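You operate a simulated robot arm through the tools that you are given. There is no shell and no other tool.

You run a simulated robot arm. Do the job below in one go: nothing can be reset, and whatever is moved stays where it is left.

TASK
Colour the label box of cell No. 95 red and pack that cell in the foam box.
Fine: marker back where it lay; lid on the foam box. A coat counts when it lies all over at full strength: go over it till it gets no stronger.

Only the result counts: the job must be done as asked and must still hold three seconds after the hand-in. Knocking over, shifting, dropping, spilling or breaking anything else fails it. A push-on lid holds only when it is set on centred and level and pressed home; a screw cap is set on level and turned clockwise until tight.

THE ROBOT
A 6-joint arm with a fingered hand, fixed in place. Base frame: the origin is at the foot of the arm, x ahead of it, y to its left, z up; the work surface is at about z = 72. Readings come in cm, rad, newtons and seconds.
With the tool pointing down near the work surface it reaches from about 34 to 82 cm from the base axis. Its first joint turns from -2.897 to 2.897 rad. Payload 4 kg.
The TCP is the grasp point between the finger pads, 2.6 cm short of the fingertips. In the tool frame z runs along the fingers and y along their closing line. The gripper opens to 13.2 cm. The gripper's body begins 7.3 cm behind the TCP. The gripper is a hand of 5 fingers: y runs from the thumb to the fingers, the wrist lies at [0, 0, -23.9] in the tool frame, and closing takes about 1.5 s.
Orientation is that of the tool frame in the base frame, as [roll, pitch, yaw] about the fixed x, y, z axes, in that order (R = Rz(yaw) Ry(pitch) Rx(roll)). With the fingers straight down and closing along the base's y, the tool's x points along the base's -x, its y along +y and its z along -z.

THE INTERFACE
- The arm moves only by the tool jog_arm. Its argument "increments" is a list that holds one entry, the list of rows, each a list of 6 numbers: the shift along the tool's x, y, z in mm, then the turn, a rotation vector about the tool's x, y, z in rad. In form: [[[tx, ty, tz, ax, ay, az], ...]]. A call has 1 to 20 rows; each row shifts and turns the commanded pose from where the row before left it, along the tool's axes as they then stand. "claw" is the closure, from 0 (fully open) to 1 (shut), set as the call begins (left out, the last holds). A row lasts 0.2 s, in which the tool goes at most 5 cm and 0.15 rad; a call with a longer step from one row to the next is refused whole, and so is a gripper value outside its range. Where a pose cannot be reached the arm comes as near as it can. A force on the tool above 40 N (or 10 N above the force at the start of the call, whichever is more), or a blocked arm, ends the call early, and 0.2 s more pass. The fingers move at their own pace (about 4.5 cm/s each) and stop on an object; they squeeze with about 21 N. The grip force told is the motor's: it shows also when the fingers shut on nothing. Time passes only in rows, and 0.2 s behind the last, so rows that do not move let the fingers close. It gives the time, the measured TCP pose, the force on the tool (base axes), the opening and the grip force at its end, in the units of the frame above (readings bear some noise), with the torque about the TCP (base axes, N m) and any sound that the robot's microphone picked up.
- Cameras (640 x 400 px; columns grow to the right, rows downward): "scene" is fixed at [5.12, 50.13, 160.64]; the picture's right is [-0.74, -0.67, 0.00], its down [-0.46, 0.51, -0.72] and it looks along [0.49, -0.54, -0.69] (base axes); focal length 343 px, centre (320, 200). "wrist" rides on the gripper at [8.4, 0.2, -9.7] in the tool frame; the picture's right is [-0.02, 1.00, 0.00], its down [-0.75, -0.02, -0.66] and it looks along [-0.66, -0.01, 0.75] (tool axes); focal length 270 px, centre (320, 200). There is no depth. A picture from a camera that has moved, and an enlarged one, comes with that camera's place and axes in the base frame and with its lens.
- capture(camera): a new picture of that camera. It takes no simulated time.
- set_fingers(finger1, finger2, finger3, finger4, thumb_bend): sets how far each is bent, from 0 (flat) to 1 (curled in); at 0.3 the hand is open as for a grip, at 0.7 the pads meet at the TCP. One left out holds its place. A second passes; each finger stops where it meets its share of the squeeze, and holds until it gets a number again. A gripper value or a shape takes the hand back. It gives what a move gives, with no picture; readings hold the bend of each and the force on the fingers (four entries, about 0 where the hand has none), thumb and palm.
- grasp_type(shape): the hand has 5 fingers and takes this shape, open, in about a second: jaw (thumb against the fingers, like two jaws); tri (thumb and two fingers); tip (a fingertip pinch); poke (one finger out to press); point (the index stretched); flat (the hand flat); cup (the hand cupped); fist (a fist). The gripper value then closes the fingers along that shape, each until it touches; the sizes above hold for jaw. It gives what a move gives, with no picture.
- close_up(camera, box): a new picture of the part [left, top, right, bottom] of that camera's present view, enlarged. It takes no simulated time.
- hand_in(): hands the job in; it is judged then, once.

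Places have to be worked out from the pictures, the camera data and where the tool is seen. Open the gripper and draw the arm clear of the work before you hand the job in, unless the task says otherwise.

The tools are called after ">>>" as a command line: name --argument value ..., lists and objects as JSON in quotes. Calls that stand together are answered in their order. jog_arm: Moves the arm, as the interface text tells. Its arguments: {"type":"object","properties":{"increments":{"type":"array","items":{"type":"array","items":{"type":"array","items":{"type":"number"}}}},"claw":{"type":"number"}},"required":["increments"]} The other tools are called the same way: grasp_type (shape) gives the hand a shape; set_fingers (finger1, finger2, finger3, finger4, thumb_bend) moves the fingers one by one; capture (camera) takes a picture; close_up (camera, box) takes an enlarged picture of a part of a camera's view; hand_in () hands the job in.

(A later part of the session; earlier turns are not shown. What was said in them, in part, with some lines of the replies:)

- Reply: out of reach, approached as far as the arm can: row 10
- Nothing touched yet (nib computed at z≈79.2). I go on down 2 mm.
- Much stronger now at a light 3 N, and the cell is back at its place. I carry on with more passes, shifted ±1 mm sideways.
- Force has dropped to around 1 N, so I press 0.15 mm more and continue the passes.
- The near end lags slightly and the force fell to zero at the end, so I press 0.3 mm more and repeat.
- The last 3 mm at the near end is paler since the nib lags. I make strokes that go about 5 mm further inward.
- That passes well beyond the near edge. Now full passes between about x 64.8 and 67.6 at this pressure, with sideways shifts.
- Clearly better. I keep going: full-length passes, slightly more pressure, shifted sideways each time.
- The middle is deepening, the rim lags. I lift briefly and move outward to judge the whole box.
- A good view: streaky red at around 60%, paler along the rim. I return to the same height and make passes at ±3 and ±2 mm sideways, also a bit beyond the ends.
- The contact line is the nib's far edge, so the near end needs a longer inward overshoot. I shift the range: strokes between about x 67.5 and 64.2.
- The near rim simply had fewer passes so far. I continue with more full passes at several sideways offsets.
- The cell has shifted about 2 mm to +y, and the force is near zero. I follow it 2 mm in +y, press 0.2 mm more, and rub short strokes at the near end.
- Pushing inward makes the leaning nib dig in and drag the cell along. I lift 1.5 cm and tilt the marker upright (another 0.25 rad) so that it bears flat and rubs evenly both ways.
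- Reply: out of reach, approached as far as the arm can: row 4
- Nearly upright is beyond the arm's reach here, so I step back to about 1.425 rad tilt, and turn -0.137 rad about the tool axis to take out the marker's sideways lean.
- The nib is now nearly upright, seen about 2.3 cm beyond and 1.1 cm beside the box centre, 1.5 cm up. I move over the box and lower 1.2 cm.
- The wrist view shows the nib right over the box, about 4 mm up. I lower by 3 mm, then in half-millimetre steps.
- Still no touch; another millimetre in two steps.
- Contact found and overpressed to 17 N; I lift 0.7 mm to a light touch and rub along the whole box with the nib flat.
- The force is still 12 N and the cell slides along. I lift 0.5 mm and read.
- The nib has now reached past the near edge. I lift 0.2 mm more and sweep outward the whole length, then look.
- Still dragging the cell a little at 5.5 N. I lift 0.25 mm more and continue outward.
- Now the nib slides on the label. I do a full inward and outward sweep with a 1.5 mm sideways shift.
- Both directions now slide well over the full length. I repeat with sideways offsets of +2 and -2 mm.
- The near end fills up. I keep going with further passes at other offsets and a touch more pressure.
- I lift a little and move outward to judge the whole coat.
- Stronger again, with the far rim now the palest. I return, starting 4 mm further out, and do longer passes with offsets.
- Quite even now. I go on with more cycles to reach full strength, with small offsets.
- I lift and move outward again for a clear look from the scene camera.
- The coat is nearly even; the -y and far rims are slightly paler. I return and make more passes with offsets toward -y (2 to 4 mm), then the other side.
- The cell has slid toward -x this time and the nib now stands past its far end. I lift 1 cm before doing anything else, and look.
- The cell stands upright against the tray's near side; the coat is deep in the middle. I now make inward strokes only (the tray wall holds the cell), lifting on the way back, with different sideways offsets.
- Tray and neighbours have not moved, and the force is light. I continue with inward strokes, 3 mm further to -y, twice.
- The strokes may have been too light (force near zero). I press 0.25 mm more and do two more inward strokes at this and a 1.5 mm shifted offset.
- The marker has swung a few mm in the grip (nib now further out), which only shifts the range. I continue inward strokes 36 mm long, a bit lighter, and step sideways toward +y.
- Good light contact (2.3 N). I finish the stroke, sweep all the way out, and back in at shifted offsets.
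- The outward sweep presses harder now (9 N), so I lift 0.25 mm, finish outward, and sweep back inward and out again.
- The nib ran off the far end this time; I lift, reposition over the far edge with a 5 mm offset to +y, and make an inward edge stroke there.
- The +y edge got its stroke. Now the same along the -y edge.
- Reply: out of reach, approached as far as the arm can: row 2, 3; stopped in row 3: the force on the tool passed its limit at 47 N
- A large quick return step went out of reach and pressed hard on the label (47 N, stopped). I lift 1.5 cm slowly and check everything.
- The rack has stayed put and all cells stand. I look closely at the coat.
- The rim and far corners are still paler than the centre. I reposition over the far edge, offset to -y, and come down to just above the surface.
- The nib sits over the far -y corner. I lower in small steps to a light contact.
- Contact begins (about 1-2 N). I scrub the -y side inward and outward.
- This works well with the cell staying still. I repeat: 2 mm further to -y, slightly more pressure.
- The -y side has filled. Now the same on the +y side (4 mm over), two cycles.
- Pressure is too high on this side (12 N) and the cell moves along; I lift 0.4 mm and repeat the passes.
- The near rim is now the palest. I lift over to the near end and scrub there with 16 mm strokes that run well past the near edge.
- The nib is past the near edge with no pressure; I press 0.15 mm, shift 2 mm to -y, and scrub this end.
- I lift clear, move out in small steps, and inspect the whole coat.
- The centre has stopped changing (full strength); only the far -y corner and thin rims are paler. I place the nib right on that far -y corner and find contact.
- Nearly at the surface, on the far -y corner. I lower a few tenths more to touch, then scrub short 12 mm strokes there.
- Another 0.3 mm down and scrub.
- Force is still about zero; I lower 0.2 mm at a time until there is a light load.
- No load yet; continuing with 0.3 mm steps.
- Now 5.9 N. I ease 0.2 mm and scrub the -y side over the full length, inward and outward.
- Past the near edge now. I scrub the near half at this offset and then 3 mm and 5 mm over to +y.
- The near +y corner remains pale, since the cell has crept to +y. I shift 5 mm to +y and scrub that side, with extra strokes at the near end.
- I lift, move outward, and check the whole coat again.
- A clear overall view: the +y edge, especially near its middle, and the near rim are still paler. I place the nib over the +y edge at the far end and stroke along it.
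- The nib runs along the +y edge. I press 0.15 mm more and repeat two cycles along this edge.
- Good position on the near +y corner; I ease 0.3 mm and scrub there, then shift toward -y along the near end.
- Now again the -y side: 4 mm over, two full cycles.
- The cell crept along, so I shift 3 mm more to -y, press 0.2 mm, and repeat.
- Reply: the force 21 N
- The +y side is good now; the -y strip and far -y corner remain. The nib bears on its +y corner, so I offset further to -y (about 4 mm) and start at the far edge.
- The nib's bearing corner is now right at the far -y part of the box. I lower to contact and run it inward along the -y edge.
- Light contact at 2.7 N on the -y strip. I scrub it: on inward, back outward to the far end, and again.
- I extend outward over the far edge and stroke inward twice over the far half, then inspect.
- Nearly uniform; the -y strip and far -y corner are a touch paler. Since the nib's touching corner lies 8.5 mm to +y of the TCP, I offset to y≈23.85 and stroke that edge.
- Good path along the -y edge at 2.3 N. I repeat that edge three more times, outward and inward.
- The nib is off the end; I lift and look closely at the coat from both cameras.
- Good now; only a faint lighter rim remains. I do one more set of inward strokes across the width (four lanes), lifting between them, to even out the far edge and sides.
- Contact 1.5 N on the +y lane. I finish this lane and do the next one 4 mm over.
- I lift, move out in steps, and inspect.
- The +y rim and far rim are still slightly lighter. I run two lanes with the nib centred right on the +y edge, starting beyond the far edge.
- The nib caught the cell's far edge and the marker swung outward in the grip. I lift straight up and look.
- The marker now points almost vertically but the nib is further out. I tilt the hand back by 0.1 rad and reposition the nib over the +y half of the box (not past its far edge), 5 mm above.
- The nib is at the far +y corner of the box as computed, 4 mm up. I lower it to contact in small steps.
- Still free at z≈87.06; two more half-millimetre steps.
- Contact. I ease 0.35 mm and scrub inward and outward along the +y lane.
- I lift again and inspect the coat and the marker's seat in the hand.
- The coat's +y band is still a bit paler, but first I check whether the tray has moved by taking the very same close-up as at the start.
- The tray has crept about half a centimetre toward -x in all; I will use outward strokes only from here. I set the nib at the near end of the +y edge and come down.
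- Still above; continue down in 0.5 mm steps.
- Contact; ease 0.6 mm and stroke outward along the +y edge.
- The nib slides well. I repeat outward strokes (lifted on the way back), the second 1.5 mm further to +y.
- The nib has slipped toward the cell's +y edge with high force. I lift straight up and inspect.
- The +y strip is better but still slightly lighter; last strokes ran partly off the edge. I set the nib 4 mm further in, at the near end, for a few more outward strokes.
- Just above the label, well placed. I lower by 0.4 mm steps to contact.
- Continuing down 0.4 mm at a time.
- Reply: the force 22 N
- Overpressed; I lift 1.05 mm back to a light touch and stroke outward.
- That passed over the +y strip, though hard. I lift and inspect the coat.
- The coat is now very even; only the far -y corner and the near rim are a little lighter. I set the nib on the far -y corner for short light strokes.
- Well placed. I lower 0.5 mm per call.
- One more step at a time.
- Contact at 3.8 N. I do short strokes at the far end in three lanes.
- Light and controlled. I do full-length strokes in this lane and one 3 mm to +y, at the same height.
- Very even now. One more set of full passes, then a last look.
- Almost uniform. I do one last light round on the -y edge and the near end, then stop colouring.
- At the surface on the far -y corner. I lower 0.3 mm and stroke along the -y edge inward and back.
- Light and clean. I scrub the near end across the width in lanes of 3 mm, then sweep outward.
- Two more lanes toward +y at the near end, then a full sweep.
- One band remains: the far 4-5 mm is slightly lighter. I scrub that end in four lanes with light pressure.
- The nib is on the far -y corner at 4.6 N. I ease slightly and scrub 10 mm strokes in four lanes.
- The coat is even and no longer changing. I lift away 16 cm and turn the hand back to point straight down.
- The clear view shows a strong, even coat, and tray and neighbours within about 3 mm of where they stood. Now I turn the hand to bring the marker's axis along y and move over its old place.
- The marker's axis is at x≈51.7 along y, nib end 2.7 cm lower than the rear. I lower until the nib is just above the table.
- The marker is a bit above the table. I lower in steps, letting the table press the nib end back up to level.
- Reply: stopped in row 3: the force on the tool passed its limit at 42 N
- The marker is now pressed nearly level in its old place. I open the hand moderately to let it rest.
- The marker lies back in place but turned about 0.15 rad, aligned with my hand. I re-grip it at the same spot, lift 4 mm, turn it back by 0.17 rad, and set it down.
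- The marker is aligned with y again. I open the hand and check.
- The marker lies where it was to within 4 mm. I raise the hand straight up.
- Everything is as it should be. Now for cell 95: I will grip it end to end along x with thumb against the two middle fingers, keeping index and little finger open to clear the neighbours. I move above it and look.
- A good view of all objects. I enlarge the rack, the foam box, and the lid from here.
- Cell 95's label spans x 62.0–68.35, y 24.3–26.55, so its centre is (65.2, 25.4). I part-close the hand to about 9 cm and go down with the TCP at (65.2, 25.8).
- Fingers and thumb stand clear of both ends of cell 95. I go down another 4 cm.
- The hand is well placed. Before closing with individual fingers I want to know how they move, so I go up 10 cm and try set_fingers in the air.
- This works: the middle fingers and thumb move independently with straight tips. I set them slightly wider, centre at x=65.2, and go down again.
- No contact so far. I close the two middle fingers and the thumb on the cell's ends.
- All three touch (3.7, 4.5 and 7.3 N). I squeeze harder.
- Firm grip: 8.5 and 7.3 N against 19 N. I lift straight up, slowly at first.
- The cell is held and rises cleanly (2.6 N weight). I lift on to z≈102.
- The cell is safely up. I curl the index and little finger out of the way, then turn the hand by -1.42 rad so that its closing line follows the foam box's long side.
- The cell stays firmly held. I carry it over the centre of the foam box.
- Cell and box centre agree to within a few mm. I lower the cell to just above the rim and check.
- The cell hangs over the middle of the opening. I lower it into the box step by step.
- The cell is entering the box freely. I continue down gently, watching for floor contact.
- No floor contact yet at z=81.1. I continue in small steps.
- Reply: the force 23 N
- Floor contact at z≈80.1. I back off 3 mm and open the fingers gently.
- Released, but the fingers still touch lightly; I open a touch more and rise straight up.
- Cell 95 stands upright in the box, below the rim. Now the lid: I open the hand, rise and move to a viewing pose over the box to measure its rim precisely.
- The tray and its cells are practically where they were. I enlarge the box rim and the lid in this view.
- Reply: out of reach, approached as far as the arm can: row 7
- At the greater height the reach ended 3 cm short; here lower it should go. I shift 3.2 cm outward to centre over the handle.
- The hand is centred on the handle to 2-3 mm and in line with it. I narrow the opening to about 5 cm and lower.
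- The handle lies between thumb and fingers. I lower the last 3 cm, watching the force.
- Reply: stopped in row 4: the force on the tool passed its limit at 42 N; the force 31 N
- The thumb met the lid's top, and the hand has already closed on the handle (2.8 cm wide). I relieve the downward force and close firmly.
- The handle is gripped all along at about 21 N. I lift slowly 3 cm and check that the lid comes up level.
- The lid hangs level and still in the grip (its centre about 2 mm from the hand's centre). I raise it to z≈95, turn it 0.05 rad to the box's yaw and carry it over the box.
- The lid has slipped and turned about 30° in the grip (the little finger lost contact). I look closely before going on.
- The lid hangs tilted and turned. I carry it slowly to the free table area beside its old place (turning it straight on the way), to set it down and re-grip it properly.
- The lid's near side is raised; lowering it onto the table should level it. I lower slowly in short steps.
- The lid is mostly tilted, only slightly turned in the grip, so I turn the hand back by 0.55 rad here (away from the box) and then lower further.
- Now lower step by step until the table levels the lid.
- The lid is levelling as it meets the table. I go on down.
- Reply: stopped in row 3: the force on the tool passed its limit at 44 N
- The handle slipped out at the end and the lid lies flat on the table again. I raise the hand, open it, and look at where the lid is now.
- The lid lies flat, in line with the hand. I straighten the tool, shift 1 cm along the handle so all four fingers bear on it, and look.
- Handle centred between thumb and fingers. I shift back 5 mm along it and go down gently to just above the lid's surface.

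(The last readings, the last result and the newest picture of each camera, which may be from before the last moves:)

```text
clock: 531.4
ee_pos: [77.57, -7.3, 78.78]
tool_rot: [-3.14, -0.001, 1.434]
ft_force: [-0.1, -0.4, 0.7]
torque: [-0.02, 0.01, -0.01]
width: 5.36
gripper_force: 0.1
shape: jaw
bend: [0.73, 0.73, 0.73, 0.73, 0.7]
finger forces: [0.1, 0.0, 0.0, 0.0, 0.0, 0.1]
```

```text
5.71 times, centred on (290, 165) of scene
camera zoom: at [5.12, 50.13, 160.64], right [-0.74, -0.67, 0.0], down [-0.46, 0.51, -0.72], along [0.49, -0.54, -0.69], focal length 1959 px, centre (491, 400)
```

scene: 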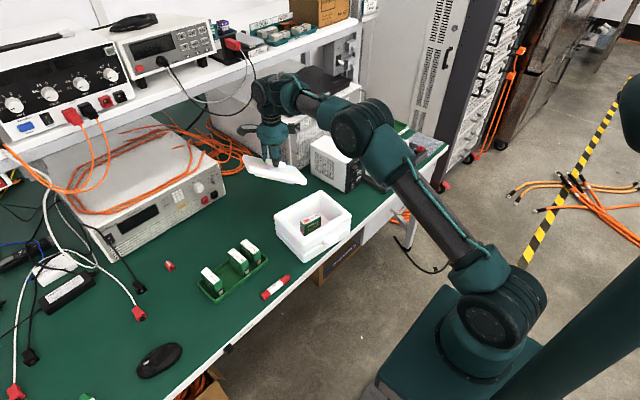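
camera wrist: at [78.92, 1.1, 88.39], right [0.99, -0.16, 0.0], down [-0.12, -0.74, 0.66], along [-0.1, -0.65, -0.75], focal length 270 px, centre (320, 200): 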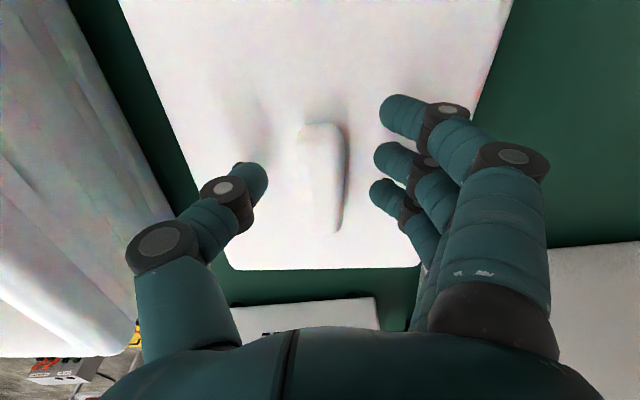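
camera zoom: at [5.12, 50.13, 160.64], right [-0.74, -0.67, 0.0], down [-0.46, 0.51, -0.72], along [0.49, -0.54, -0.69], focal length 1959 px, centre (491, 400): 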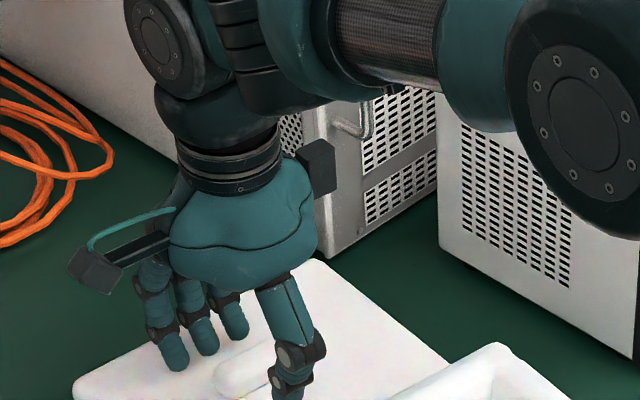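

I lower 2 mm more and close.

>>> jog_arm --increments '[[[0, 0, 2, 0, 0, 0], [0, 0, 0, 0, 0, 0], [0, 0, 0, 0, 0, 0], [0, 0, 0, 0, 0, 0], [0, 0, 0, 0, 0, 0], [0, 0, 0, 0, 0, 0], [0, 0, 0, 0, 0, 0]]]' --claw 1

>>> capture --camera "wrist"

>>> close_up --camera "scene" --box '[250, 140, 330, 210]'

```text
clock: 533.0
ee_pos: [77.52, -7.31, 78.55]
tool_rot: [-3.141, 0.0, 1.436]
ft_force: [1.1, 0.3, -0.3]
torque: [0.0, -0.06, 0.06]
width: 1.43
gripper_force: 21.2
shape: jaw
bend: [0.65, 0.72, 0.72, 0.72, 0.7]
finger forces: [1.0, 6.9, 5.6, 4.8, 18.0, 0.1]
```

```text
taken
camera wrist: at [78.93, 1.05, 88.18], right [0.99, -0.16, 0.0], down [-0.12, -0.74, 0.66], along [-0.1, -0.65, -0.75], focal length 270 px, centre (320, 200)
```

wrist: 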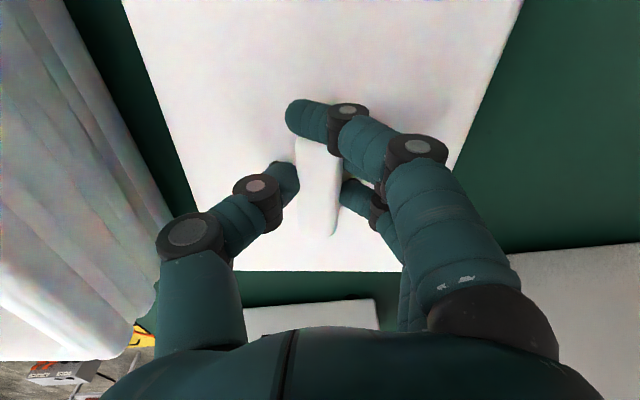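

```text
5.71 times, centred on (290, 175) of scene
camera zoom: at [5.12, 50.13, 160.64], right [-0.74, -0.67, 0.0], down [-0.46, 0.51, -0.72], along [0.49, -0.54, -0.69], focal length 1959 px, centre (491, 343)
```

zoom: 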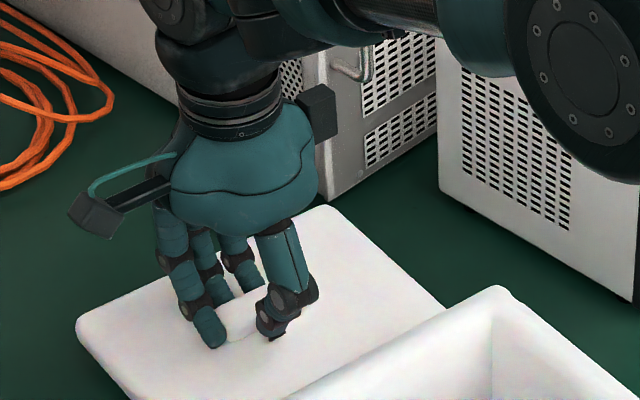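

The index slipped past the handle's end. I reopen, shift 4 mm along the handle, lower 3 mm and grip again.

>>> jog_arm --increments '[[[0, 0, 0, 0, 0, 0], [0, 0, 0, 0, 0, 0], [0, 0, 0, 0, 0, 0], [-4, 0, 0, 0, 0, 0], [0, 0, 1.5, 0, 0, 0], [0, 0, 1.5, 0, 0, 0], [0, 0, 0, 0, 0, 0]]]' --claw 0.65

>>> jog_arm --increments '[[[0, 0, 0, 0, 0, 0], [0, 0, 0, 0, 0, 0], [0, 0, 0, 0, 0, 0], [0, 0, 0, 0, 0, 0], [0, 0, 0, 0, 0, 0], [0, 0, 0, 0, 0, 0], [0, 0, 0, 0, 0, 0]]]' --claw 1

>>> capture --camera "wrist"

>>> close_up --camera "scene" --box '[250, 140, 330, 210]'

```text
clock: 534.6
ee_pos: [77.46, -7.75, 78.33]
tool_rot: [3.141, -0.001, 1.433]
ft_force: [0.1, -0.4, 6.0]
torque: [-0.05, -0.12, -0.06]
width: 4.56
gripper_force: 0.0
shape: jaw
bend: [0.74, 0.74, 0.74, 0.74, 0.7]
finger forces: [1.3, 1.2, 1.2, 1.4, 0.1, 0.0]
```

```text
clock: 536.2
ee_pos: [77.44, -7.77, 78.2]
tool_rot: [-3.14, 0.0, 1.434]
ft_force: [-0.8, 0.4, 2.5]
torque: [0.0, -0.1, 0.0]
width: 2.23
gripper_force: 20.5
shape: jaw
bend: [0.74, 0.74, 0.74, 0.74, 0.71]
finger forces: [3.9, 6.3, 5.1, 3.9, 19.6, 0.1]
```

```text
taken
camera wrist: at [78.83, 0.71, 87.91], right [0.99, -0.16, 0.0], down [-0.12, -0.74, 0.66], along [-0.1, -0.65, -0.75], focal length 270 px, centre (320, 200)
```

wrist: 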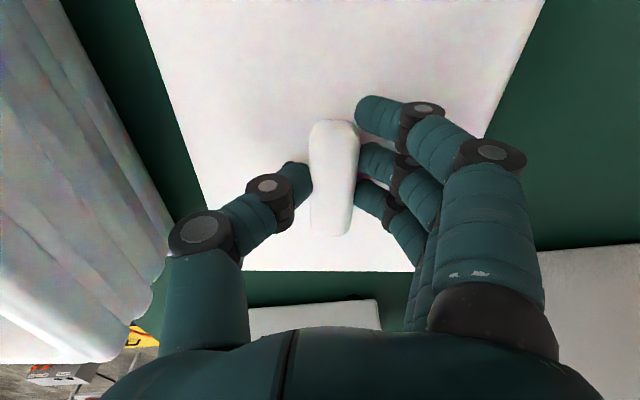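

```text
5.71 times, centred on (290, 175) of scene
camera zoom: at [5.12, 50.13, 160.64], right [-0.74, -0.67, 0.0], down [-0.46, 0.51, -0.72], along [0.49, -0.54, -0.69], focal length 1959 px, centre (491, 343)
```

zoom: 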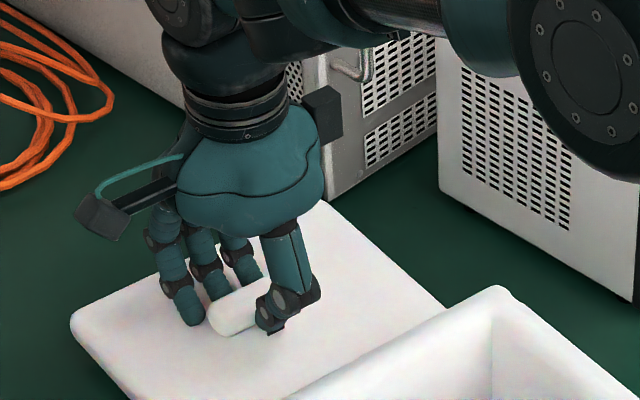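

All four fingers share the load now (3.9, 6.3, 5.1, 3.9 N against 19.6 N). I lift slowly and look.

>>> jog_arm --increments '[[[0, 0, -2, 0, 0, 0], [0, 0, -4, 0, 0, 0], [0, 0, -6, 0, 0, 0], [0, 0, -8, 0, 0, 0], [0, 0, -8, 0, 0, 0], [0, 0, -8, 0, 0, 0], [0, 0, -6, 0, 0, 0], [0, 0, -3, 0, 0, 0], [0, 0, 0, 0, 0, 0]]]'

>>> capture --camera "wrist"

>>> close_up --camera "scene" --box '[240, 120, 340, 210]'

```text
clock: 538.2
ee_pos: [77.39, -7.63, 82.82]
tool_rot: [-3.14, 0.0, 1.435]
ft_force: [0.1, -0.7, 0.2]
torque: [0.01, 0.0, 0.0]
width: 2.18
gripper_force: 20.3
shape: jaw
bend: [0.74, 0.74, 0.74, 0.74, 0.71]
finger forces: [3.7, 5.5, 4.3, 3.9, 19.2, 0.0]
```

```text
taken
camera wrist: at [78.85, 0.71, 92.42], right [0.99, -0.16, 0.0], down [-0.12, -0.74, 0.66], along [-0.1, -0.65, -0.75], focal length 270 px, centre (320, 200)
```

wrist: 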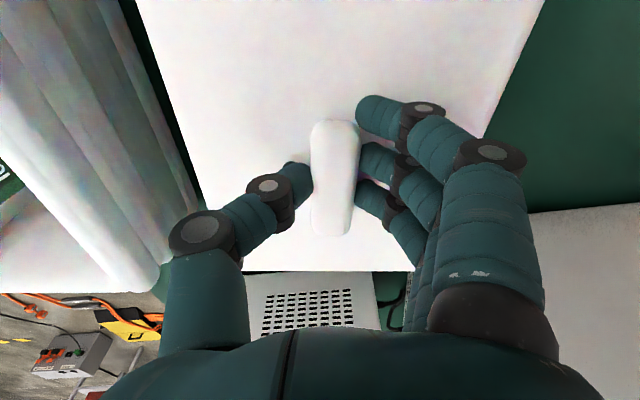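

```text
4.44 times, centred on (290, 165) of scene
camera zoom: at [5.12, 50.13, 160.64], right [-0.74, -0.67, 0.0], down [-0.46, 0.51, -0.72], along [0.49, -0.54, -0.69], focal length 1523 px, centre (453, 356)
```

zoom: 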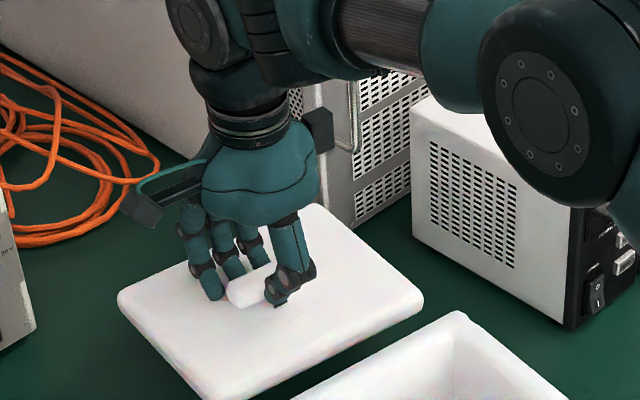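

Lid level and steady. I continue up slowly to z≈92 and check again.

>>> jog_arm --increments '[[[0, 0, -4, 0, 0, 0], [0, 0, -8, 0, 0, 0], [0, 0, -10, 0, 0, 0], [0, 0, -10, 0, 0, 0], [0, 0, -10, 0, 0, 0], [0, 0, -10, 0, 0, 0], [0, 0, -10, 0, 0, 0], [0, 0, -10, 0, 0, 0], [0, 0, -10, 0, 0, 0], [0, 0, -7, 0, 0, 0], [0, 0, -3, 0, 0, 0], [0, 0, 0, 0, 0, 0]]]'

>>> close_up --camera "scene" --box '[240, 120, 340, 210]'

>>> capture --camera "wrist"

```text
clock: 540.8
ee_pos: [77.59, -7.7, 92.05]
tool_rot: [-3.141, 0.0, 1.436]
ft_force: [-0.2, -0.3, -0.6]
torque: [0.03, -0.03, 0.0]
width: 2.18
gripper_force: 21.3
shape: jaw
bend: [0.74, 0.74, 0.74, 0.74, 0.71]
finger forces: [3.7, 5.2, 4.3, 3.8, 19.1, 0.1]
```

```text
4.44 times, centred on (290, 165) of scene
camera zoom: at [5.12, 50.13, 160.64], right [-0.74, -0.67, 0.0], down [-0.46, 0.51, -0.72], along [0.49, -0.54, -0.69], focal length 1523 px, centre (453, 356)
```

zoom: 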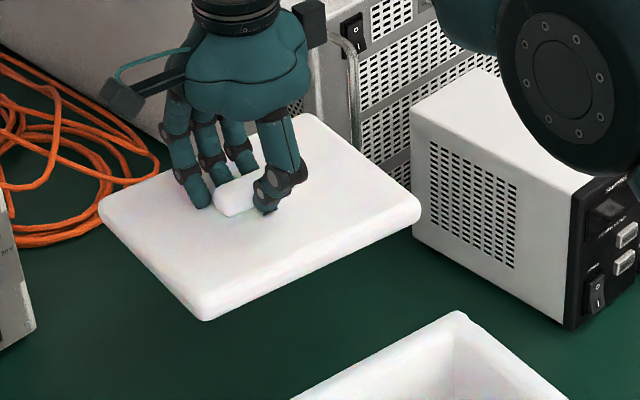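

```text
taken
camera wrist: at [78.92, 0.72, 101.67], right [0.99, -0.16, 0.0], down [-0.12, -0.74, 0.66], along [-0.1, -0.65, -0.75], focal length 270 px, centre (320, 200)
```

wrist: 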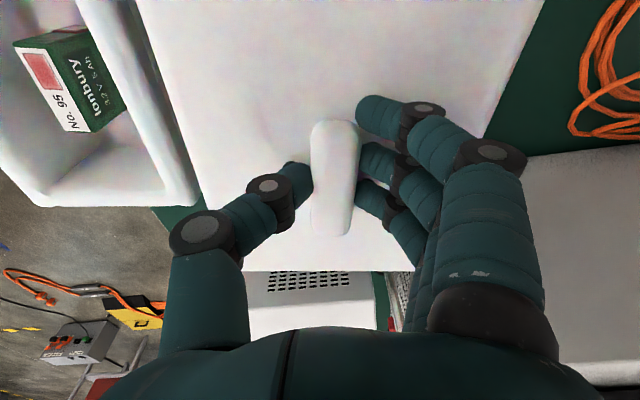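

The lid is level and firm. I carry it slowly, with gentle acceleration, to over the box centre.

>>> jog_arm --increments '[[[0.1, -3, 0, 0, 0, 0], [0.2, -6, 0, 0, 0, 0], [0.4, -9, 0, 0, 0, 0], [0.5, -12, 0, 0, 0, 0], [0.5, -12, 0, 0, 0, 0], [0.5, -12, 0, 0, 0, 0], [0.5, -12, 0, 0, 0, 0], [0.5, -12, 0, 0, 0, 0], [0.5, -12, 0, 0, 0, 0], [0.5, -12, 0, 0, 0, 0], [0.5, -12, 0, 0, 0, 0], [0.5, -12, 0, 0, 0, 0], [0.5, -12, 0, 0, 0, 0], [0.5, -12, 0, 0, 0, 0], [0.5, -12, 0, 0, 0, 0], [0.5, -12, 0, 0, 0, 0], [0.5, -12, 0, 0, 0, 0], [0.5, -12, 0, 0, 0, 0], [0.3, -8, 0, 0, 0, 0], [0.2, -5, 0, 0, 0, 0]]]'

>>> jog_arm --increments '[[[0, 0, 0, 0, 0, 0], [0, 0, 0, 0, 0, 0]]]'

>>> close_up --camera "scene" --box '[255, 140, 365, 270]'

>>> capture --camera "wrist"

```text
clock: 545.0
ee_pos: [56.68, -4.08, 92.03]
tool_rot: [-3.141, -0.001, 1.437]
ft_force: [-0.4, -0.2, -0.6]
torque: [0.01, 0.02, 0.0]
width: 2.15
gripper_force: 20.6
shape: jaw
bend: [0.74, 0.74, 0.74, 0.74, 0.71]
finger forces: [3.9, 5.1, 4.3, 3.9, 19.2, 0.1]
```

```text
clock: 545.6
ee_pos: [56.72, -4.15, 91.94]
tool_rot: [3.14, 0.001, 1.436]
ft_force: [0.3, 0.1, -0.1]
torque: [-0.01, 0.01, -0.04]
width: 2.16
gripper_force: 21.9
shape: jaw
bend: [0.74, 0.74, 0.74, 0.74, 0.71]
finger forces: [3.9, 5.2, 4.2, 3.7, 19.3, 0.0]
```

```text
3.08 times, centred on (310, 205) of scene
camera zoom: at [5.12, 50.13, 160.64], right [-0.74, -0.67, 0.0], down [-0.46, 0.51, -0.72], along [0.49, -0.54, -0.69], focal length 1055 px, centre (351, 185)
```

zoom: 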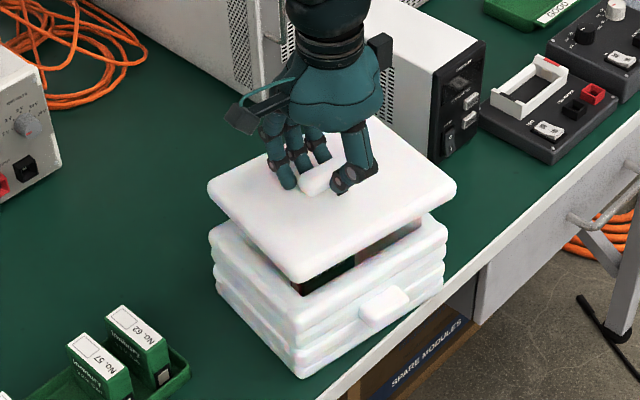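

```text
taken
camera wrist: at [58.08, 4.37, 101.6], right [0.99, -0.16, 0.0], down [-0.12, -0.74, 0.66], along [-0.1, -0.65, -0.75], focal length 270 px, centre (320, 200)
```

wrist: 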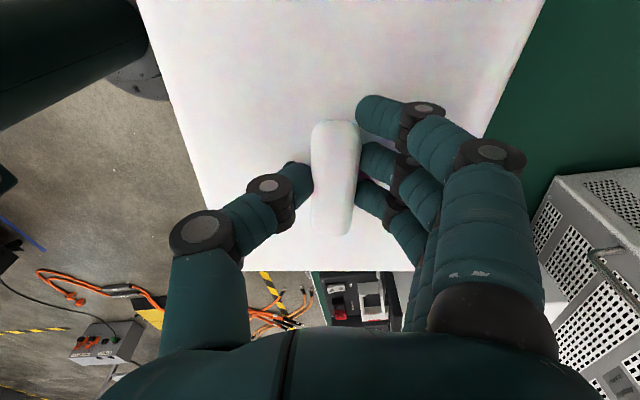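

The lid hovers straight and level over the box. I lower to about 5 mm above insertion and compare the edges closely.

>>> jog_arm --increments '[[[0, 0, 5, 0, 0, 0], [0, 0, 8, 0, 0, 0], [0, 0, 8, 0, 0, 0], [0, 0, 5, 0, 0, 0], [0, 0, 0, 0, 0, 0], [0, 0, 0, 0, 0, 0]]]'

>>> close_up --camera "scene" --box '[265, 175, 360, 260]'

>>> close_up --camera "scene" --box '[270, 205, 320, 255]'

>>> close_up --camera "scene" --box '[310, 185, 360, 235]'

```text
clock: 547.0
ee_pos: [56.82, -4.05, 89.33]
tool_rot: [3.141, 0.0, 1.435]
ft_force: [0.1, -0.2, 0.0]
torque: [0.03, -0.02, 0.01]
width: 2.19
gripper_force: 20.8
shape: jaw
bend: [0.74, 0.74, 0.74, 0.74, 0.71]
finger forces: [3.8, 5.0, 4.4, 3.8, 19.1, 0.1]
```

```text
4.71 times, centred on (312, 218) of scene
camera zoom: at [5.12, 50.13, 160.64], right [-0.74, -0.67, 0.0], down [-0.46, 0.51, -0.72], along [0.49, -0.54, -0.69], focal length 1613 px, centre (355, 118)
```

zoom: 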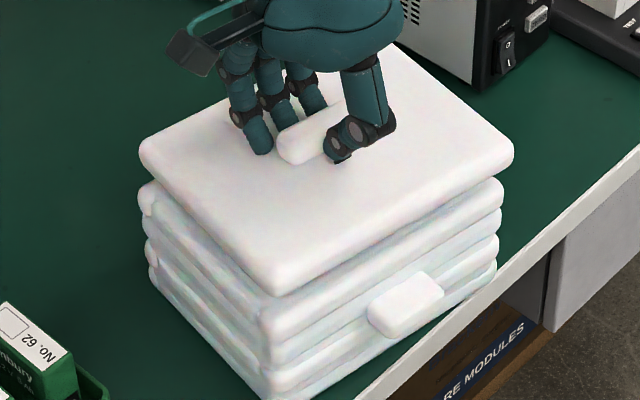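

```text
8.00 times, centred on (295, 230) of scene
camera zoom: at [5.12, 50.13, 160.64], right [-0.74, -0.67, 0.0], down [-0.46, 0.51, -0.72], along [0.49, -0.54, -0.69], focal length 2742 px, centre (520, -40)
```

zoom: 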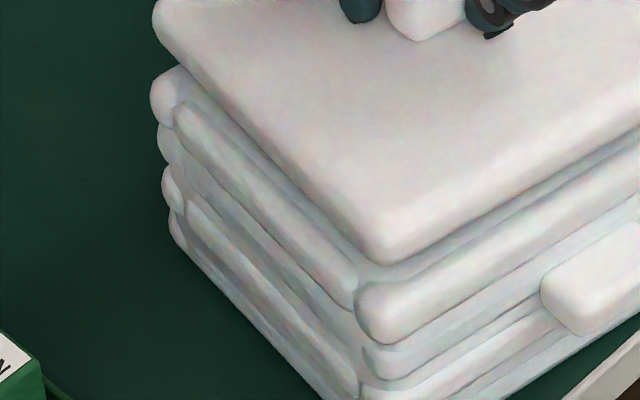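

```text
8.00 times, centred on (335, 210) of scene
camera zoom: at [5.12, 50.13, 160.64], right [-0.74, -0.67, 0.0], down [-0.46, 0.51, -0.72], along [0.49, -0.54, -0.69], focal length 2742 px, centre (200, 120)
```

zoom: 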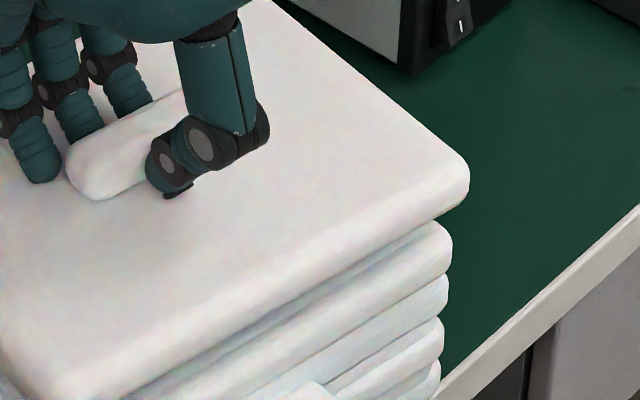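

The comparison says the lid is about 3 mm short toward +x and +y of the box. I shift by (2.5, 3) mm, lower 3 mm, and compare again.

>>> jog_arm --increments '[[[1.6, 1, 0, 0, 0, 0], [1.7, 1.1, 0, 0, 0, 0], [0, 0, 1.5, 0, 0, 0], [0, 0, 1.5, 0, 0, 0], [0, 0, 0, 0, 0, 0], [0, 0, 0, 0, 0, 0]]]'

>>> close_up --camera "scene" --box '[265, 180, 315, 230]'

>>> close_up --camera "scene" --box '[280, 215, 320, 250]'

>>> close_up --camera "scene" --box '[325, 190, 365, 225]'

```text
clock: 548.4
ee_pos: [56.96, -3.78, 89.07]
tool_rot: [3.141, 0.001, 1.434]
ft_force: [-0.1, 0.5, 0.2]
torque: [-0.03, 0.02, -0.01]
width: 2.2
gripper_force: 20.8
shape: jaw
bend: [0.74, 0.74, 0.74, 0.74, 0.71]
finger forces: [3.8, 5.1, 4.5, 3.8, 19.1, 0.0]
```

```text
8.00 times, centred on (290, 205) of scene
camera zoom: at [5.12, 50.13, 160.64], right [-0.74, -0.67, 0.0], down [-0.46, 0.51, -0.72], along [0.49, -0.54, -0.69], focal length 2742 px, centre (560, 160)
```

zoom: 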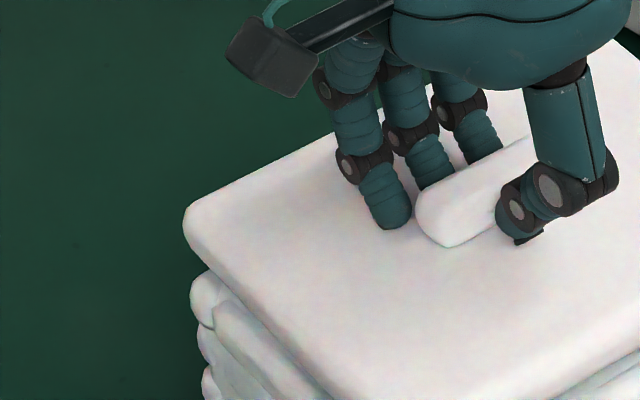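

```text
11.43 times, centred on (300, 232) of scene
camera zoom: at [5.12, 50.13, 160.64], right [-0.74, -0.67, 0.0], down [-0.46, 0.51, -0.72], along [0.49, -0.54, -0.69], focal length 3917 px, centre (549, -171)
```

zoom: 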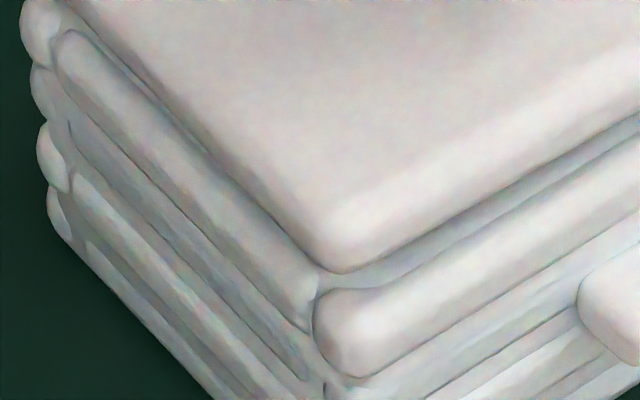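

```text
11.43 times, centred on (345, 208) of scene
camera zoom: at [5.12, 50.13, 160.64], right [-0.74, -0.67, 0.0], down [-0.46, 0.51, -0.72], along [0.49, -0.54, -0.69], focal length 3917 px, centre (34, 114)
```

zoom: 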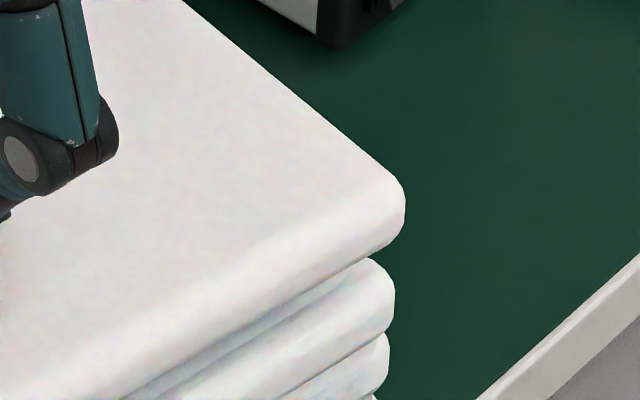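

Edges now line up within about a millimetre in the visible direction. I lower in small steps and feel for the insertion.

>>> jog_arm --increments '[[[0, 0, 2, 0, 0, 0], [0, 0, 2, 0, 0, 0], [0, 0, 0, 0, 0, 0]]]'

>>> jog_arm --increments '[[[0, 0, 2, 0, 0, 0], [0, 0, 2, 0, 0, 0], [0, 0, 0, 0, 0, 0]]]'

>>> jog_arm --increments '[[[0, 0, 2, 0, 0, 0], [0, 0, 2, 0, 0, 0], [0, 0, 0, 0, 0, 0]]]'

>>> close_up --camera "scene" --box '[265, 175, 360, 260]'

```text
clock: 549.2
ee_pos: [56.84, -3.58, 88.71]
tool_rot: [-3.141, -0.001, 1.436]
ft_force: [-0.1, -0.2, 0.3]
torque: [-0.02, -0.01, 0.01]
width: 2.15
gripper_force: 20.9
shape: jaw
bend: [0.74, 0.74, 0.74, 0.74, 0.71]
finger forces: [3.9, 5.2, 4.3, 3.8, 19.1, 0.0]
```

```text
clock: 550.0
ee_pos: [56.89, -3.7, 88.27]
tool_rot: [-3.14, 0.0, 1.435]
ft_force: [0.3, 0.3, -1.2]
torque: [0.01, 0.04, 0.0]
width: 2.18
gripper_force: 20.9
shape: jaw
bend: [0.74, 0.74, 0.74, 0.74, 0.71]
finger forces: [3.9, 5.1, 4.4, 3.7, 19.2, 0.0]
```

```text
clock: 550.8
ee_pos: [56.97, -3.65, 87.77]
tool_rot: [-3.14, 0.001, 1.435]
ft_force: [1.7, -1.1, -0.5]
torque: [-0.02, -0.01, 0.0]
width: 2.15
gripper_force: 20.7
shape: jaw
bend: [0.74, 0.74, 0.74, 0.74, 0.71]
finger forces: [3.9, 5.2, 4.5, 3.8, 19.0, 0.1]
```

```text
4.71 times, centred on (312, 218) of scene
camera zoom: at [5.12, 50.13, 160.64], right [-0.74, -0.67, 0.0], down [-0.46, 0.51, -0.72], along [0.49, -0.54, -0.69], focal length 1613 px, centre (355, 118)
```

zoom: 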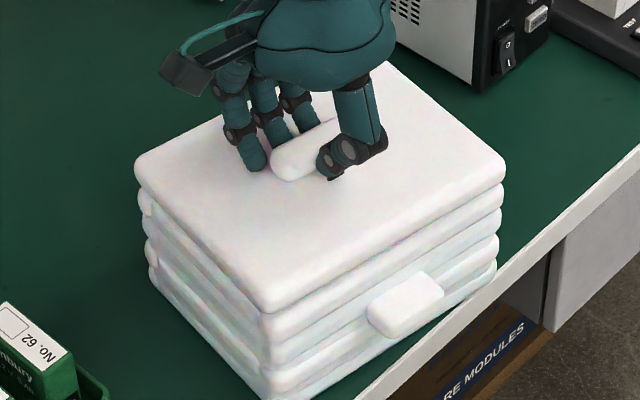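

No resistance yet at z=87.8. I continue in 2 mm steps.

>>> jog_arm --increments '[[[0, 0, 2, 0, 0, 0], [0, 0, 0, 0, 0, 0]]]'

>>> jog_arm --increments '[[[0, 0, 2, 0, 0, 0], [0, 0, 0, 0, 0, 0]]]'

>>> jog_arm --increments '[[[0, 0, 2, 0, 0, 0], [0, 0, 0, 0, 0, 0]]]'

>>> close_up --camera "scene" --box '[265, 175, 360, 260]'

```text
clock: 551.4
ee_pos: [57.05, -3.71, 87.73]
tool_rot: [3.141, 0.0, 1.434]
ft_force: [0.4, -0.9, 0.0]
torque: [0.0, 0.0, 0.03]
width: 2.18
gripper_force: 20.9
shape: jaw
bend: [0.74, 0.74, 0.74, 0.74, 0.71]
finger forces: [3.8, 5.2, 4.4, 3.8, 19.1, 0.0]
```

```text
clock: 552.0
ee_pos: [57.02, -3.79, 87.4]
tool_rot: [-3.142, 0.0, 1.434]
ft_force: [-0.1, -0.4, 0.8]
torque: [0.01, -0.14, 0.04]
width: 2.17
gripper_force: 20.8
shape: jaw
bend: [0.74, 0.74, 0.74, 0.74, 0.71]
finger forces: [3.7, 7.3, 4.7, 3.7, 17.7, 0.1]
```

```text
clock: 552.6
ee_pos: [56.96, -3.69, 87.4]
tool_rot: [3.141, 0.002, 1.436]
ft_force: [-2.8, 0.6, 22.3]
torque: [0.0, -0.19, 0.0]
width: 2.17
gripper_force: 21.2
shape: jaw
bend: [0.74, 0.74, 0.74, 0.74, 0.71]
finger forces: [5.3, 9.8, 7.1, 4.9, 29.5, 0.1]
```

```text
4.71 times, centred on (312, 218) of scene
camera zoom: at [5.12, 50.13, 160.64], right [-0.74, -0.67, 0.0], down [-0.46, 0.51, -0.72], along [0.49, -0.54, -0.69], focal length 1613 px, centre (355, 118)
```

zoom: 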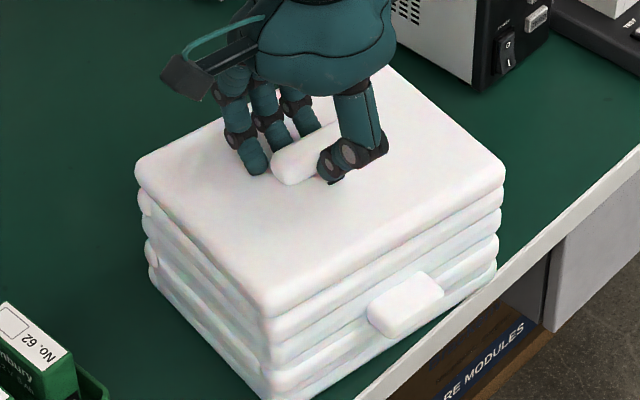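

Firm contact at z≈87.35, just where the plate should meet the rim. I look closely at the seam.

>>> close_up --camera "scene" --box '[285, 215, 325, 250]'

>>> close_up --camera "scene" --box '[265, 195, 305, 230]'

>>> close_up --camera "scene" --box '[320, 195, 360, 230]'

```text
11.43 times, centred on (305, 232) of scene
camera zoom: at [5.12, 50.13, 160.64], right [-0.74, -0.67, 0.0], down [-0.46, 0.51, -0.72], along [0.49, -0.54, -0.69], focal length 3917 px, centre (491, -171)
```

zoom: 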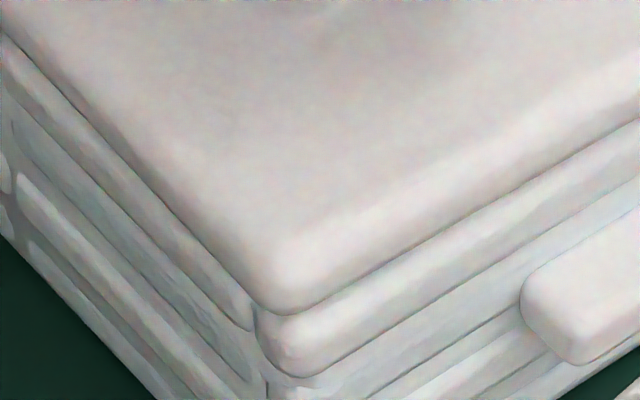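

```text
11.43 times, centred on (285, 212) of scene
camera zoom: at [5.12, 50.13, 160.64], right [-0.74, -0.67, 0.0], down [-0.46, 0.51, -0.72], along [0.49, -0.54, -0.69], focal length 3917 px, centre (720, 57)
```

zoom: 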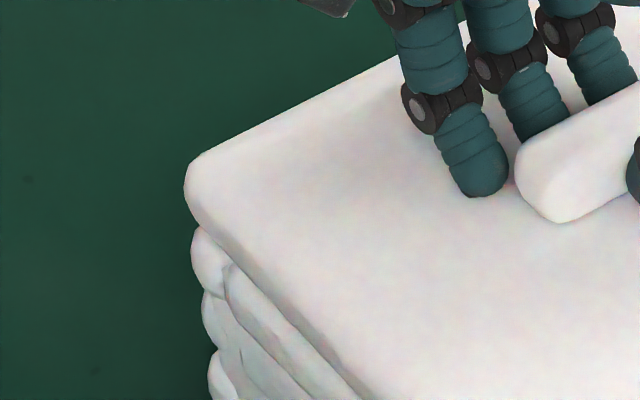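

```text
11.43 times, centred on (340, 212) of scene
camera zoom: at [5.12, 50.13, 160.64], right [-0.74, -0.67, 0.0], down [-0.46, 0.51, -0.72], along [0.49, -0.54, -0.69], focal length 3917 px, centre (91, 57)
```

zoom: 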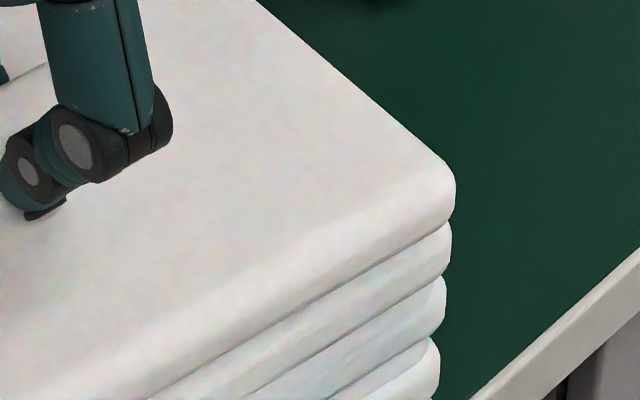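

The lid's plate sits on the rim all along the visible sides, without gap and centred. I press it home with a little more force.

>>> jog_arm --increments '[[[0, 0, 0.5, 0, 0, 0], [0, 0, 0, 0, 0, 0]]]'

>>> jog_arm --increments '[[[0, 0, 0.5, 0, 0, 0], [0, 0, 0, 0, 0, 0]]]'

>>> close_up --camera "scene" --box '[285, 215, 325, 250]'

```text
clock: 553.3
ee_pos: [57.14, -3.66, 87.44]
tool_rot: [3.138, 0.0, 1.432]
ft_force: [-0.8, 0.4, 7.8]
torque: [-0.05, -0.13, -0.02]
width: 2.25
gripper_force: 21.0
shape: jaw
bend: [0.74, 0.74, 0.74, 0.74, 0.71]
finger forces: [4.4, 7.3, 5.6, 4.3, 22.2, 0.1]
stopped in row 2: the force on the tool passed its limit at 41 N (the readings are from after the stop); the commanded pose is now the measured one
```

```text
clock: 553.9
ee_pos: [57.08, -3.67, 87.42]
tool_rot: [3.137, -0.001, 1.432]
ft_force: [-1.2, -1.2, 17.1]
torque: [-0.02, -0.2, -0.04]
width: 2.22
gripper_force: 21.1
shape: jaw
bend: [0.74, 0.74, 0.74, 0.74, 0.71]
finger forces: [5.5, 9.2, 7.1, 5.3, 26.3, 0.1]
```

```text
11.43 times, centred on (305, 232) of scene
camera zoom: at [5.12, 50.13, 160.64], right [-0.74, -0.67, 0.0], down [-0.46, 0.51, -0.72], along [0.49, -0.54, -0.69], focal length 3917 px, centre (491, -171)
```

zoom: 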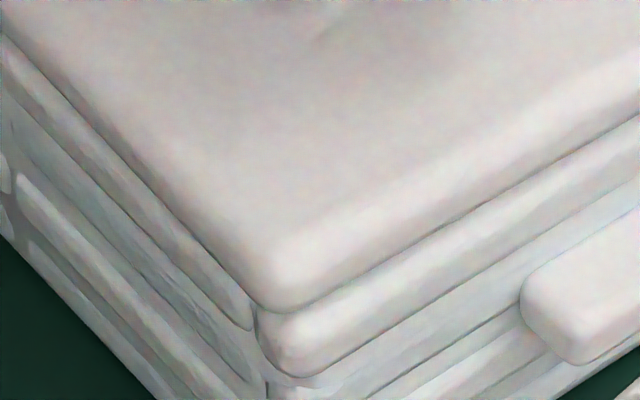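

Pressed with 41 N; the lid does not move further. I relieve the pressure and open the hand.

>>> jog_arm --increments '[[[0, 0, -0.7, 0, 0, 0], [0, 0, 0, 0, 0, 0], [0, 0, 0, 0, 0, 0], [0, 0, 0, 0, 0, 0], [0, 0, 0, 0, 0, 0], [0, 0, 0, 0, 0, 0]]]' --claw 0.55

>>> jog_arm --increments '[[[0, 0, -5, 0, 0, 0], [0, 0, -15, 0, 0, 0], [0, 0, -30, 0, 0, 0], [0, 0, -40, 0, 0, 0], [0, 0, -40, 0, 0, 0], [0, 0, -40, 0, 0, 0], [0, 0, 0, 0, 0, 0]]]'

>>> capture --camera "wrist"

>>> close_up --camera "scene" --box '[260, 165, 365, 265]'

```text
clock: 555.3
ee_pos: [57.12, -3.67, 87.41]
tool_rot: [3.137, -0.001, 1.436]
ft_force: [-2.1, 1.6, 20.9]
torque: [0.01, -0.18, 0.03]
width: 5.38
gripper_force: 0.0
shape: jaw
bend: [0.74, 0.74, 0.74, 0.74, 0.71]
finger forces: [3.6, 3.5, 3.5, 3.5, 6.6, 0.0]
```

```text
clock: 556.9
ee_pos: [56.94, -3.67, 104.39]
tool_rot: [3.137, -0.001, 1.435]
ft_force: [-0.7, 0.0, 0.5]
torque: [0.01, -0.01, -0.01]
width: 5.88
gripper_force: 0.1
shape: jaw
bend: [0.73, 0.73, 0.73, 0.73, 0.7]
finger forces: [0.0, 0.0, 0.0, 0.1, 0.1, 0.1]
```

```text
taken
camera wrist: at [58.38, 4.76, 114.12], right [0.99, -0.16, 0.0], down [-0.12, -0.74, 0.66], along [-0.1, -0.65, -0.75], focal length 270 px, centre (320, 200)
```

wrist: 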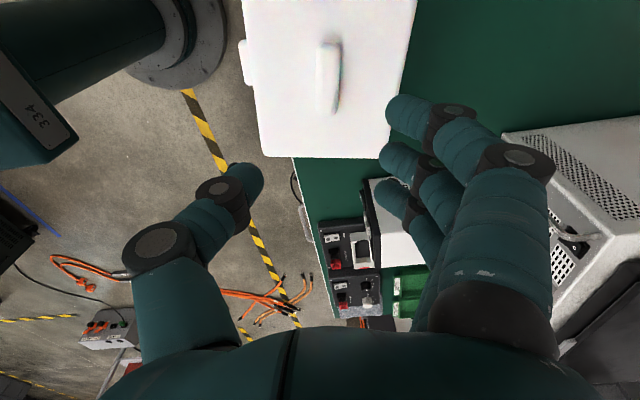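

```text
4.00 times, centred on (312, 215) of scene
camera zoom: at [5.12, 50.13, 160.64], right [-0.74, -0.67, 0.0], down [-0.46, 0.51, -0.72], along [0.49, -0.54, -0.69], focal length 1371 px, centre (350, 140)
```

zoom: 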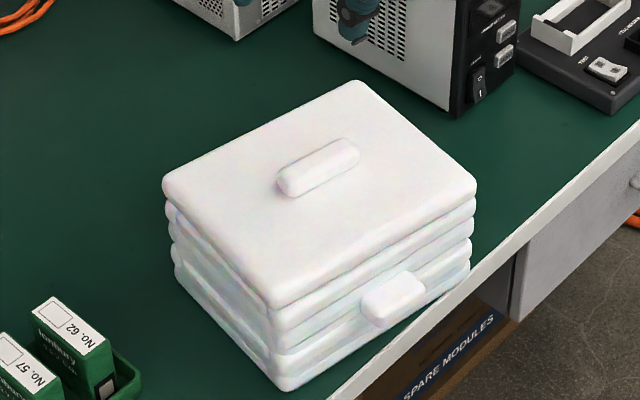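

The lid sits evenly on the box. To be sure it is home, I press once more with the open fingers straddling the handle.

>>> jog_arm --increments '[[[0, 0, 40, 0, 0, 0], [0, 0, 40, 0, 0, 0], [0, 0, 40, 0, 0, 0], [0, 0, 30, 0, 0, 0], [0, 0, 12, 0, 0, 0], [0, 0, 0, 0, 0, 0]]]'

>>> jog_arm --increments '[[[0, 0, 2, 0, 0, 0], [0, 0, 2, 0, 0, 0], [0, 0, 2, 0, 0, 0], [0, 0, 0, 0, 0, 0]]]'

>>> jog_arm --increments '[[[0, 0, 1, 0, 0, 0], [0, 0, 1, 0, 0, 0], [0, 0, 1, 0, 0, 0], [0, 0, 1, 0, 0, 0], [0, 0, 0, 0, 0, 0]]]'

```text
clock: 558.3
ee_pos: [56.91, -3.65, 88.14]
tool_rot: [3.138, -0.001, 1.436]
ft_force: [0.0, 0.8, 0.4]
torque: [0.02, -0.02, 0.03]
width: 5.88
gripper_force: 0.1
shape: jaw
bend: [0.73, 0.73, 0.73, 0.73, 0.7]
finger forces: [0.0, 0.0, 0.1, 0.0, 0.1, 0.1]
```

```text
clock: 559.3
ee_pos: [57.09, -3.64, 87.65]
tool_rot: [3.139, 0.0, 1.435]
ft_force: [0.1, -0.3, 0.3]
torque: [0.02, 0.02, 0.03]
width: 5.86
gripper_force: 0.1
shape: jaw
bend: [0.73, 0.73, 0.73, 0.73, 0.7]
finger forces: [0.0, 0.0, 0.0, 0.0, 0.0, 0.0]
```

```text
clock: 560.5
ee_pos: [57.11, -3.77, 87.4]
tool_rot: [3.131, -0.001, 1.435]
ft_force: [-2.1, 0.9, 10.1]
torque: [0.0, 0.12, -0.01]
width: 5.96
gripper_force: 0.0
shape: jaw
bend: [0.73, 0.73, 0.73, 0.74, 0.7]
finger forces: [1.0, 1.2, 1.5, 1.4, 5.3, 0.0]
stopped in row 5: the force on the tool passed its limit at 41 N (the readings are from after the stop); the commanded pose is now the measured one
```

41 N again with no further travel: the lid is home. I withdraw upward with the hand open and check the whole scene.

>>> jog_arm --increments '[[[0, 0, -3, 0, 0, 0], [0, 0, -10, 0, 0, 0], [0, 0, -30, 0, 0, 0], [0, 0, -40, 0, 0, 0], [0, 0, -40, 0, 0, 0], [0, 0, -40, 0, 0, 0], [0, 0, -40, 0, 0, 0], [0, 0, -40, 0, 0, 0], [0, 0, 0, 0, 0, 0]]]'

>>> capture --camera "scene"

>>> close_up --camera "scene" --box '[260, 165, 365, 265]'

>>> close_up --camera "scene" --box '[180, 220, 300, 310]'

```text
clock: 562.5
ee_pos: [56.71, -3.59, 111.83]
tool_rot: [3.134, 0.0, 1.434]
ft_force: [0.0, -0.8, 0.4]
torque: [-0.02, 0.0, 0.01]
width: 5.95
gripper_force: 0.1
shape: jaw
bend: [0.73, 0.73, 0.73, 0.73, 0.7]
finger forces: [0.1, 0.1, 0.1, 0.0, 0.0, 0.0]
```

```text
taken
```

scene: 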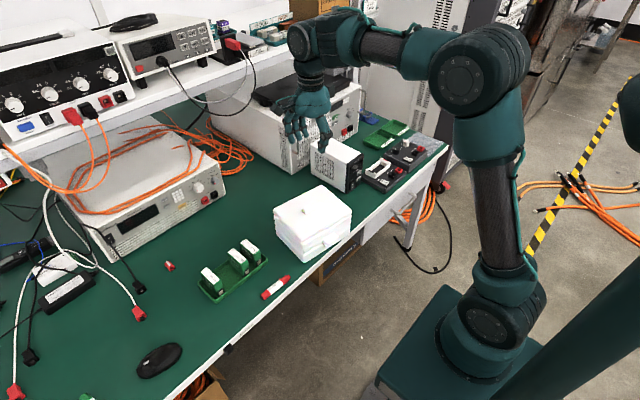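

```text
4.00 times, centred on (312, 215) of scene
camera zoom: at [5.12, 50.13, 160.64], right [-0.74, -0.67, 0.0], down [-0.46, 0.51, -0.72], along [0.49, -0.54, -0.69], focal length 1371 px, centre (350, 140)
```

zoom: 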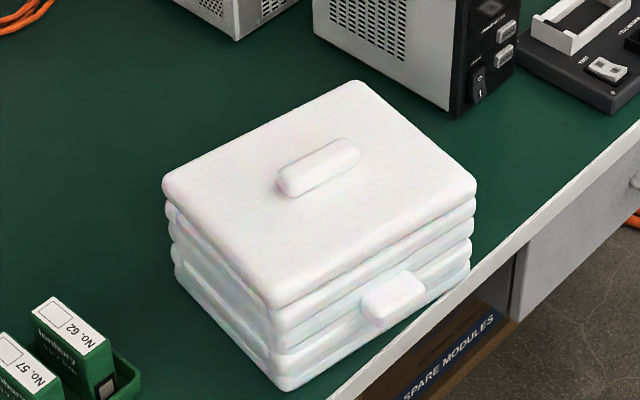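

```text
4.44 times, centred on (240, 265) of scene
camera zoom: at [5.12, 50.13, 160.64], right [-0.74, -0.67, 0.0], down [-0.46, 0.51, -0.72], along [0.49, -0.54, -0.69], focal length 1523 px, centre (676, -89)
```

zoom: 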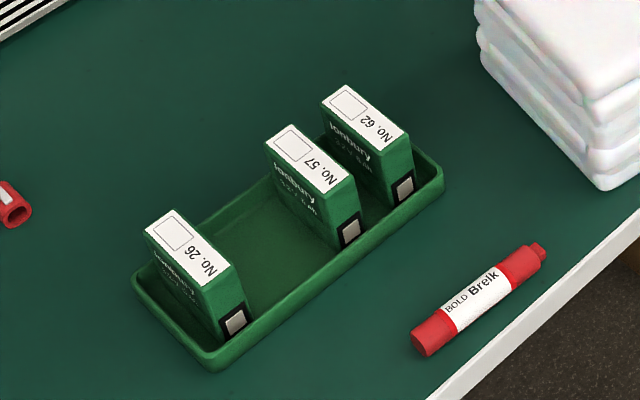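

All is in place: lid centred and closed, marker and rack where they were. I open the hand fully and draw the arm up and clear.

>>> jog_arm --increments '[[[0, 0, -20, 0, 0, 0], [30, -20, 0, 0, 0, 0], [30, -20, 0, 0, 0, 0], [0, 0, 0, 0, 0, 0], [0, 0, 0, 0, 0, 0], [0, 0, 0, 0, 0, 0]]]' --claw 0

>>> capture --camera "scene"

```text
clock: 564.0
ee_pos: [53.61, 2.66, 113.7]
tool_rot: [3.134, -0.003, 1.435]
ft_force: [-0.4, 0.3, 0.2]
torque: [0.01, 0.0, -0.03]
width: 13.18
gripper_force: 0.0
shape: jaw
bend: [0.3, 0.3, 0.3, 0.3, 0.3]
finger forces: [0.0, 0.0, 0.0, 0.0, 0.0, 0.0]
```

```text
taken
```

scene: 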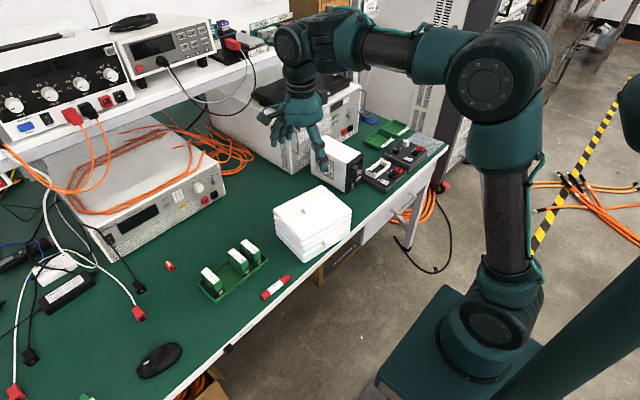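

The arm is clear and open. Cell 95 is coloured and packed, the lid is on, and the marker is back in its place, so I hand the job in.

>>> hand_in

```text
The job is handed in.
```

I've handed the job in: cell No. 95's label box is coloured red and the cell stands upright in the foam box with the lid on. The hand-in gave no verdict, so what follows is what I saw in the last pictures and readings.

- **Coat:** I kept going over the box until the middle stopped getting redder. It looked even across the box, with a faintly lighter rim that I couldn't fully remove. If the coat is judged strictly at the edges, that rim is the weak point.
- **Cell:** It slid a few millimetres in its tray while I was colouring. It stands free on the floor of the box, below the rim.
- **Lid:** It slipped in my grip on the first attempt. I set it down level and the handle came free about 1 cm above the table. I re-gripped it and set it on centred. It took two presses of about 41 N without moving any further.
- **Marker:** It lies within about 4 mm of where it was, nib the same way. It had no cap on at the start, and I left the loose cap alone.
- **Other objects:** The tray crept about 3 mm during the colouring, and cell 26 about 4–5 mm. Both are still upright and in place. One quick move during colouring pressed the label with 47 N before it stopped, but nothing tipped.
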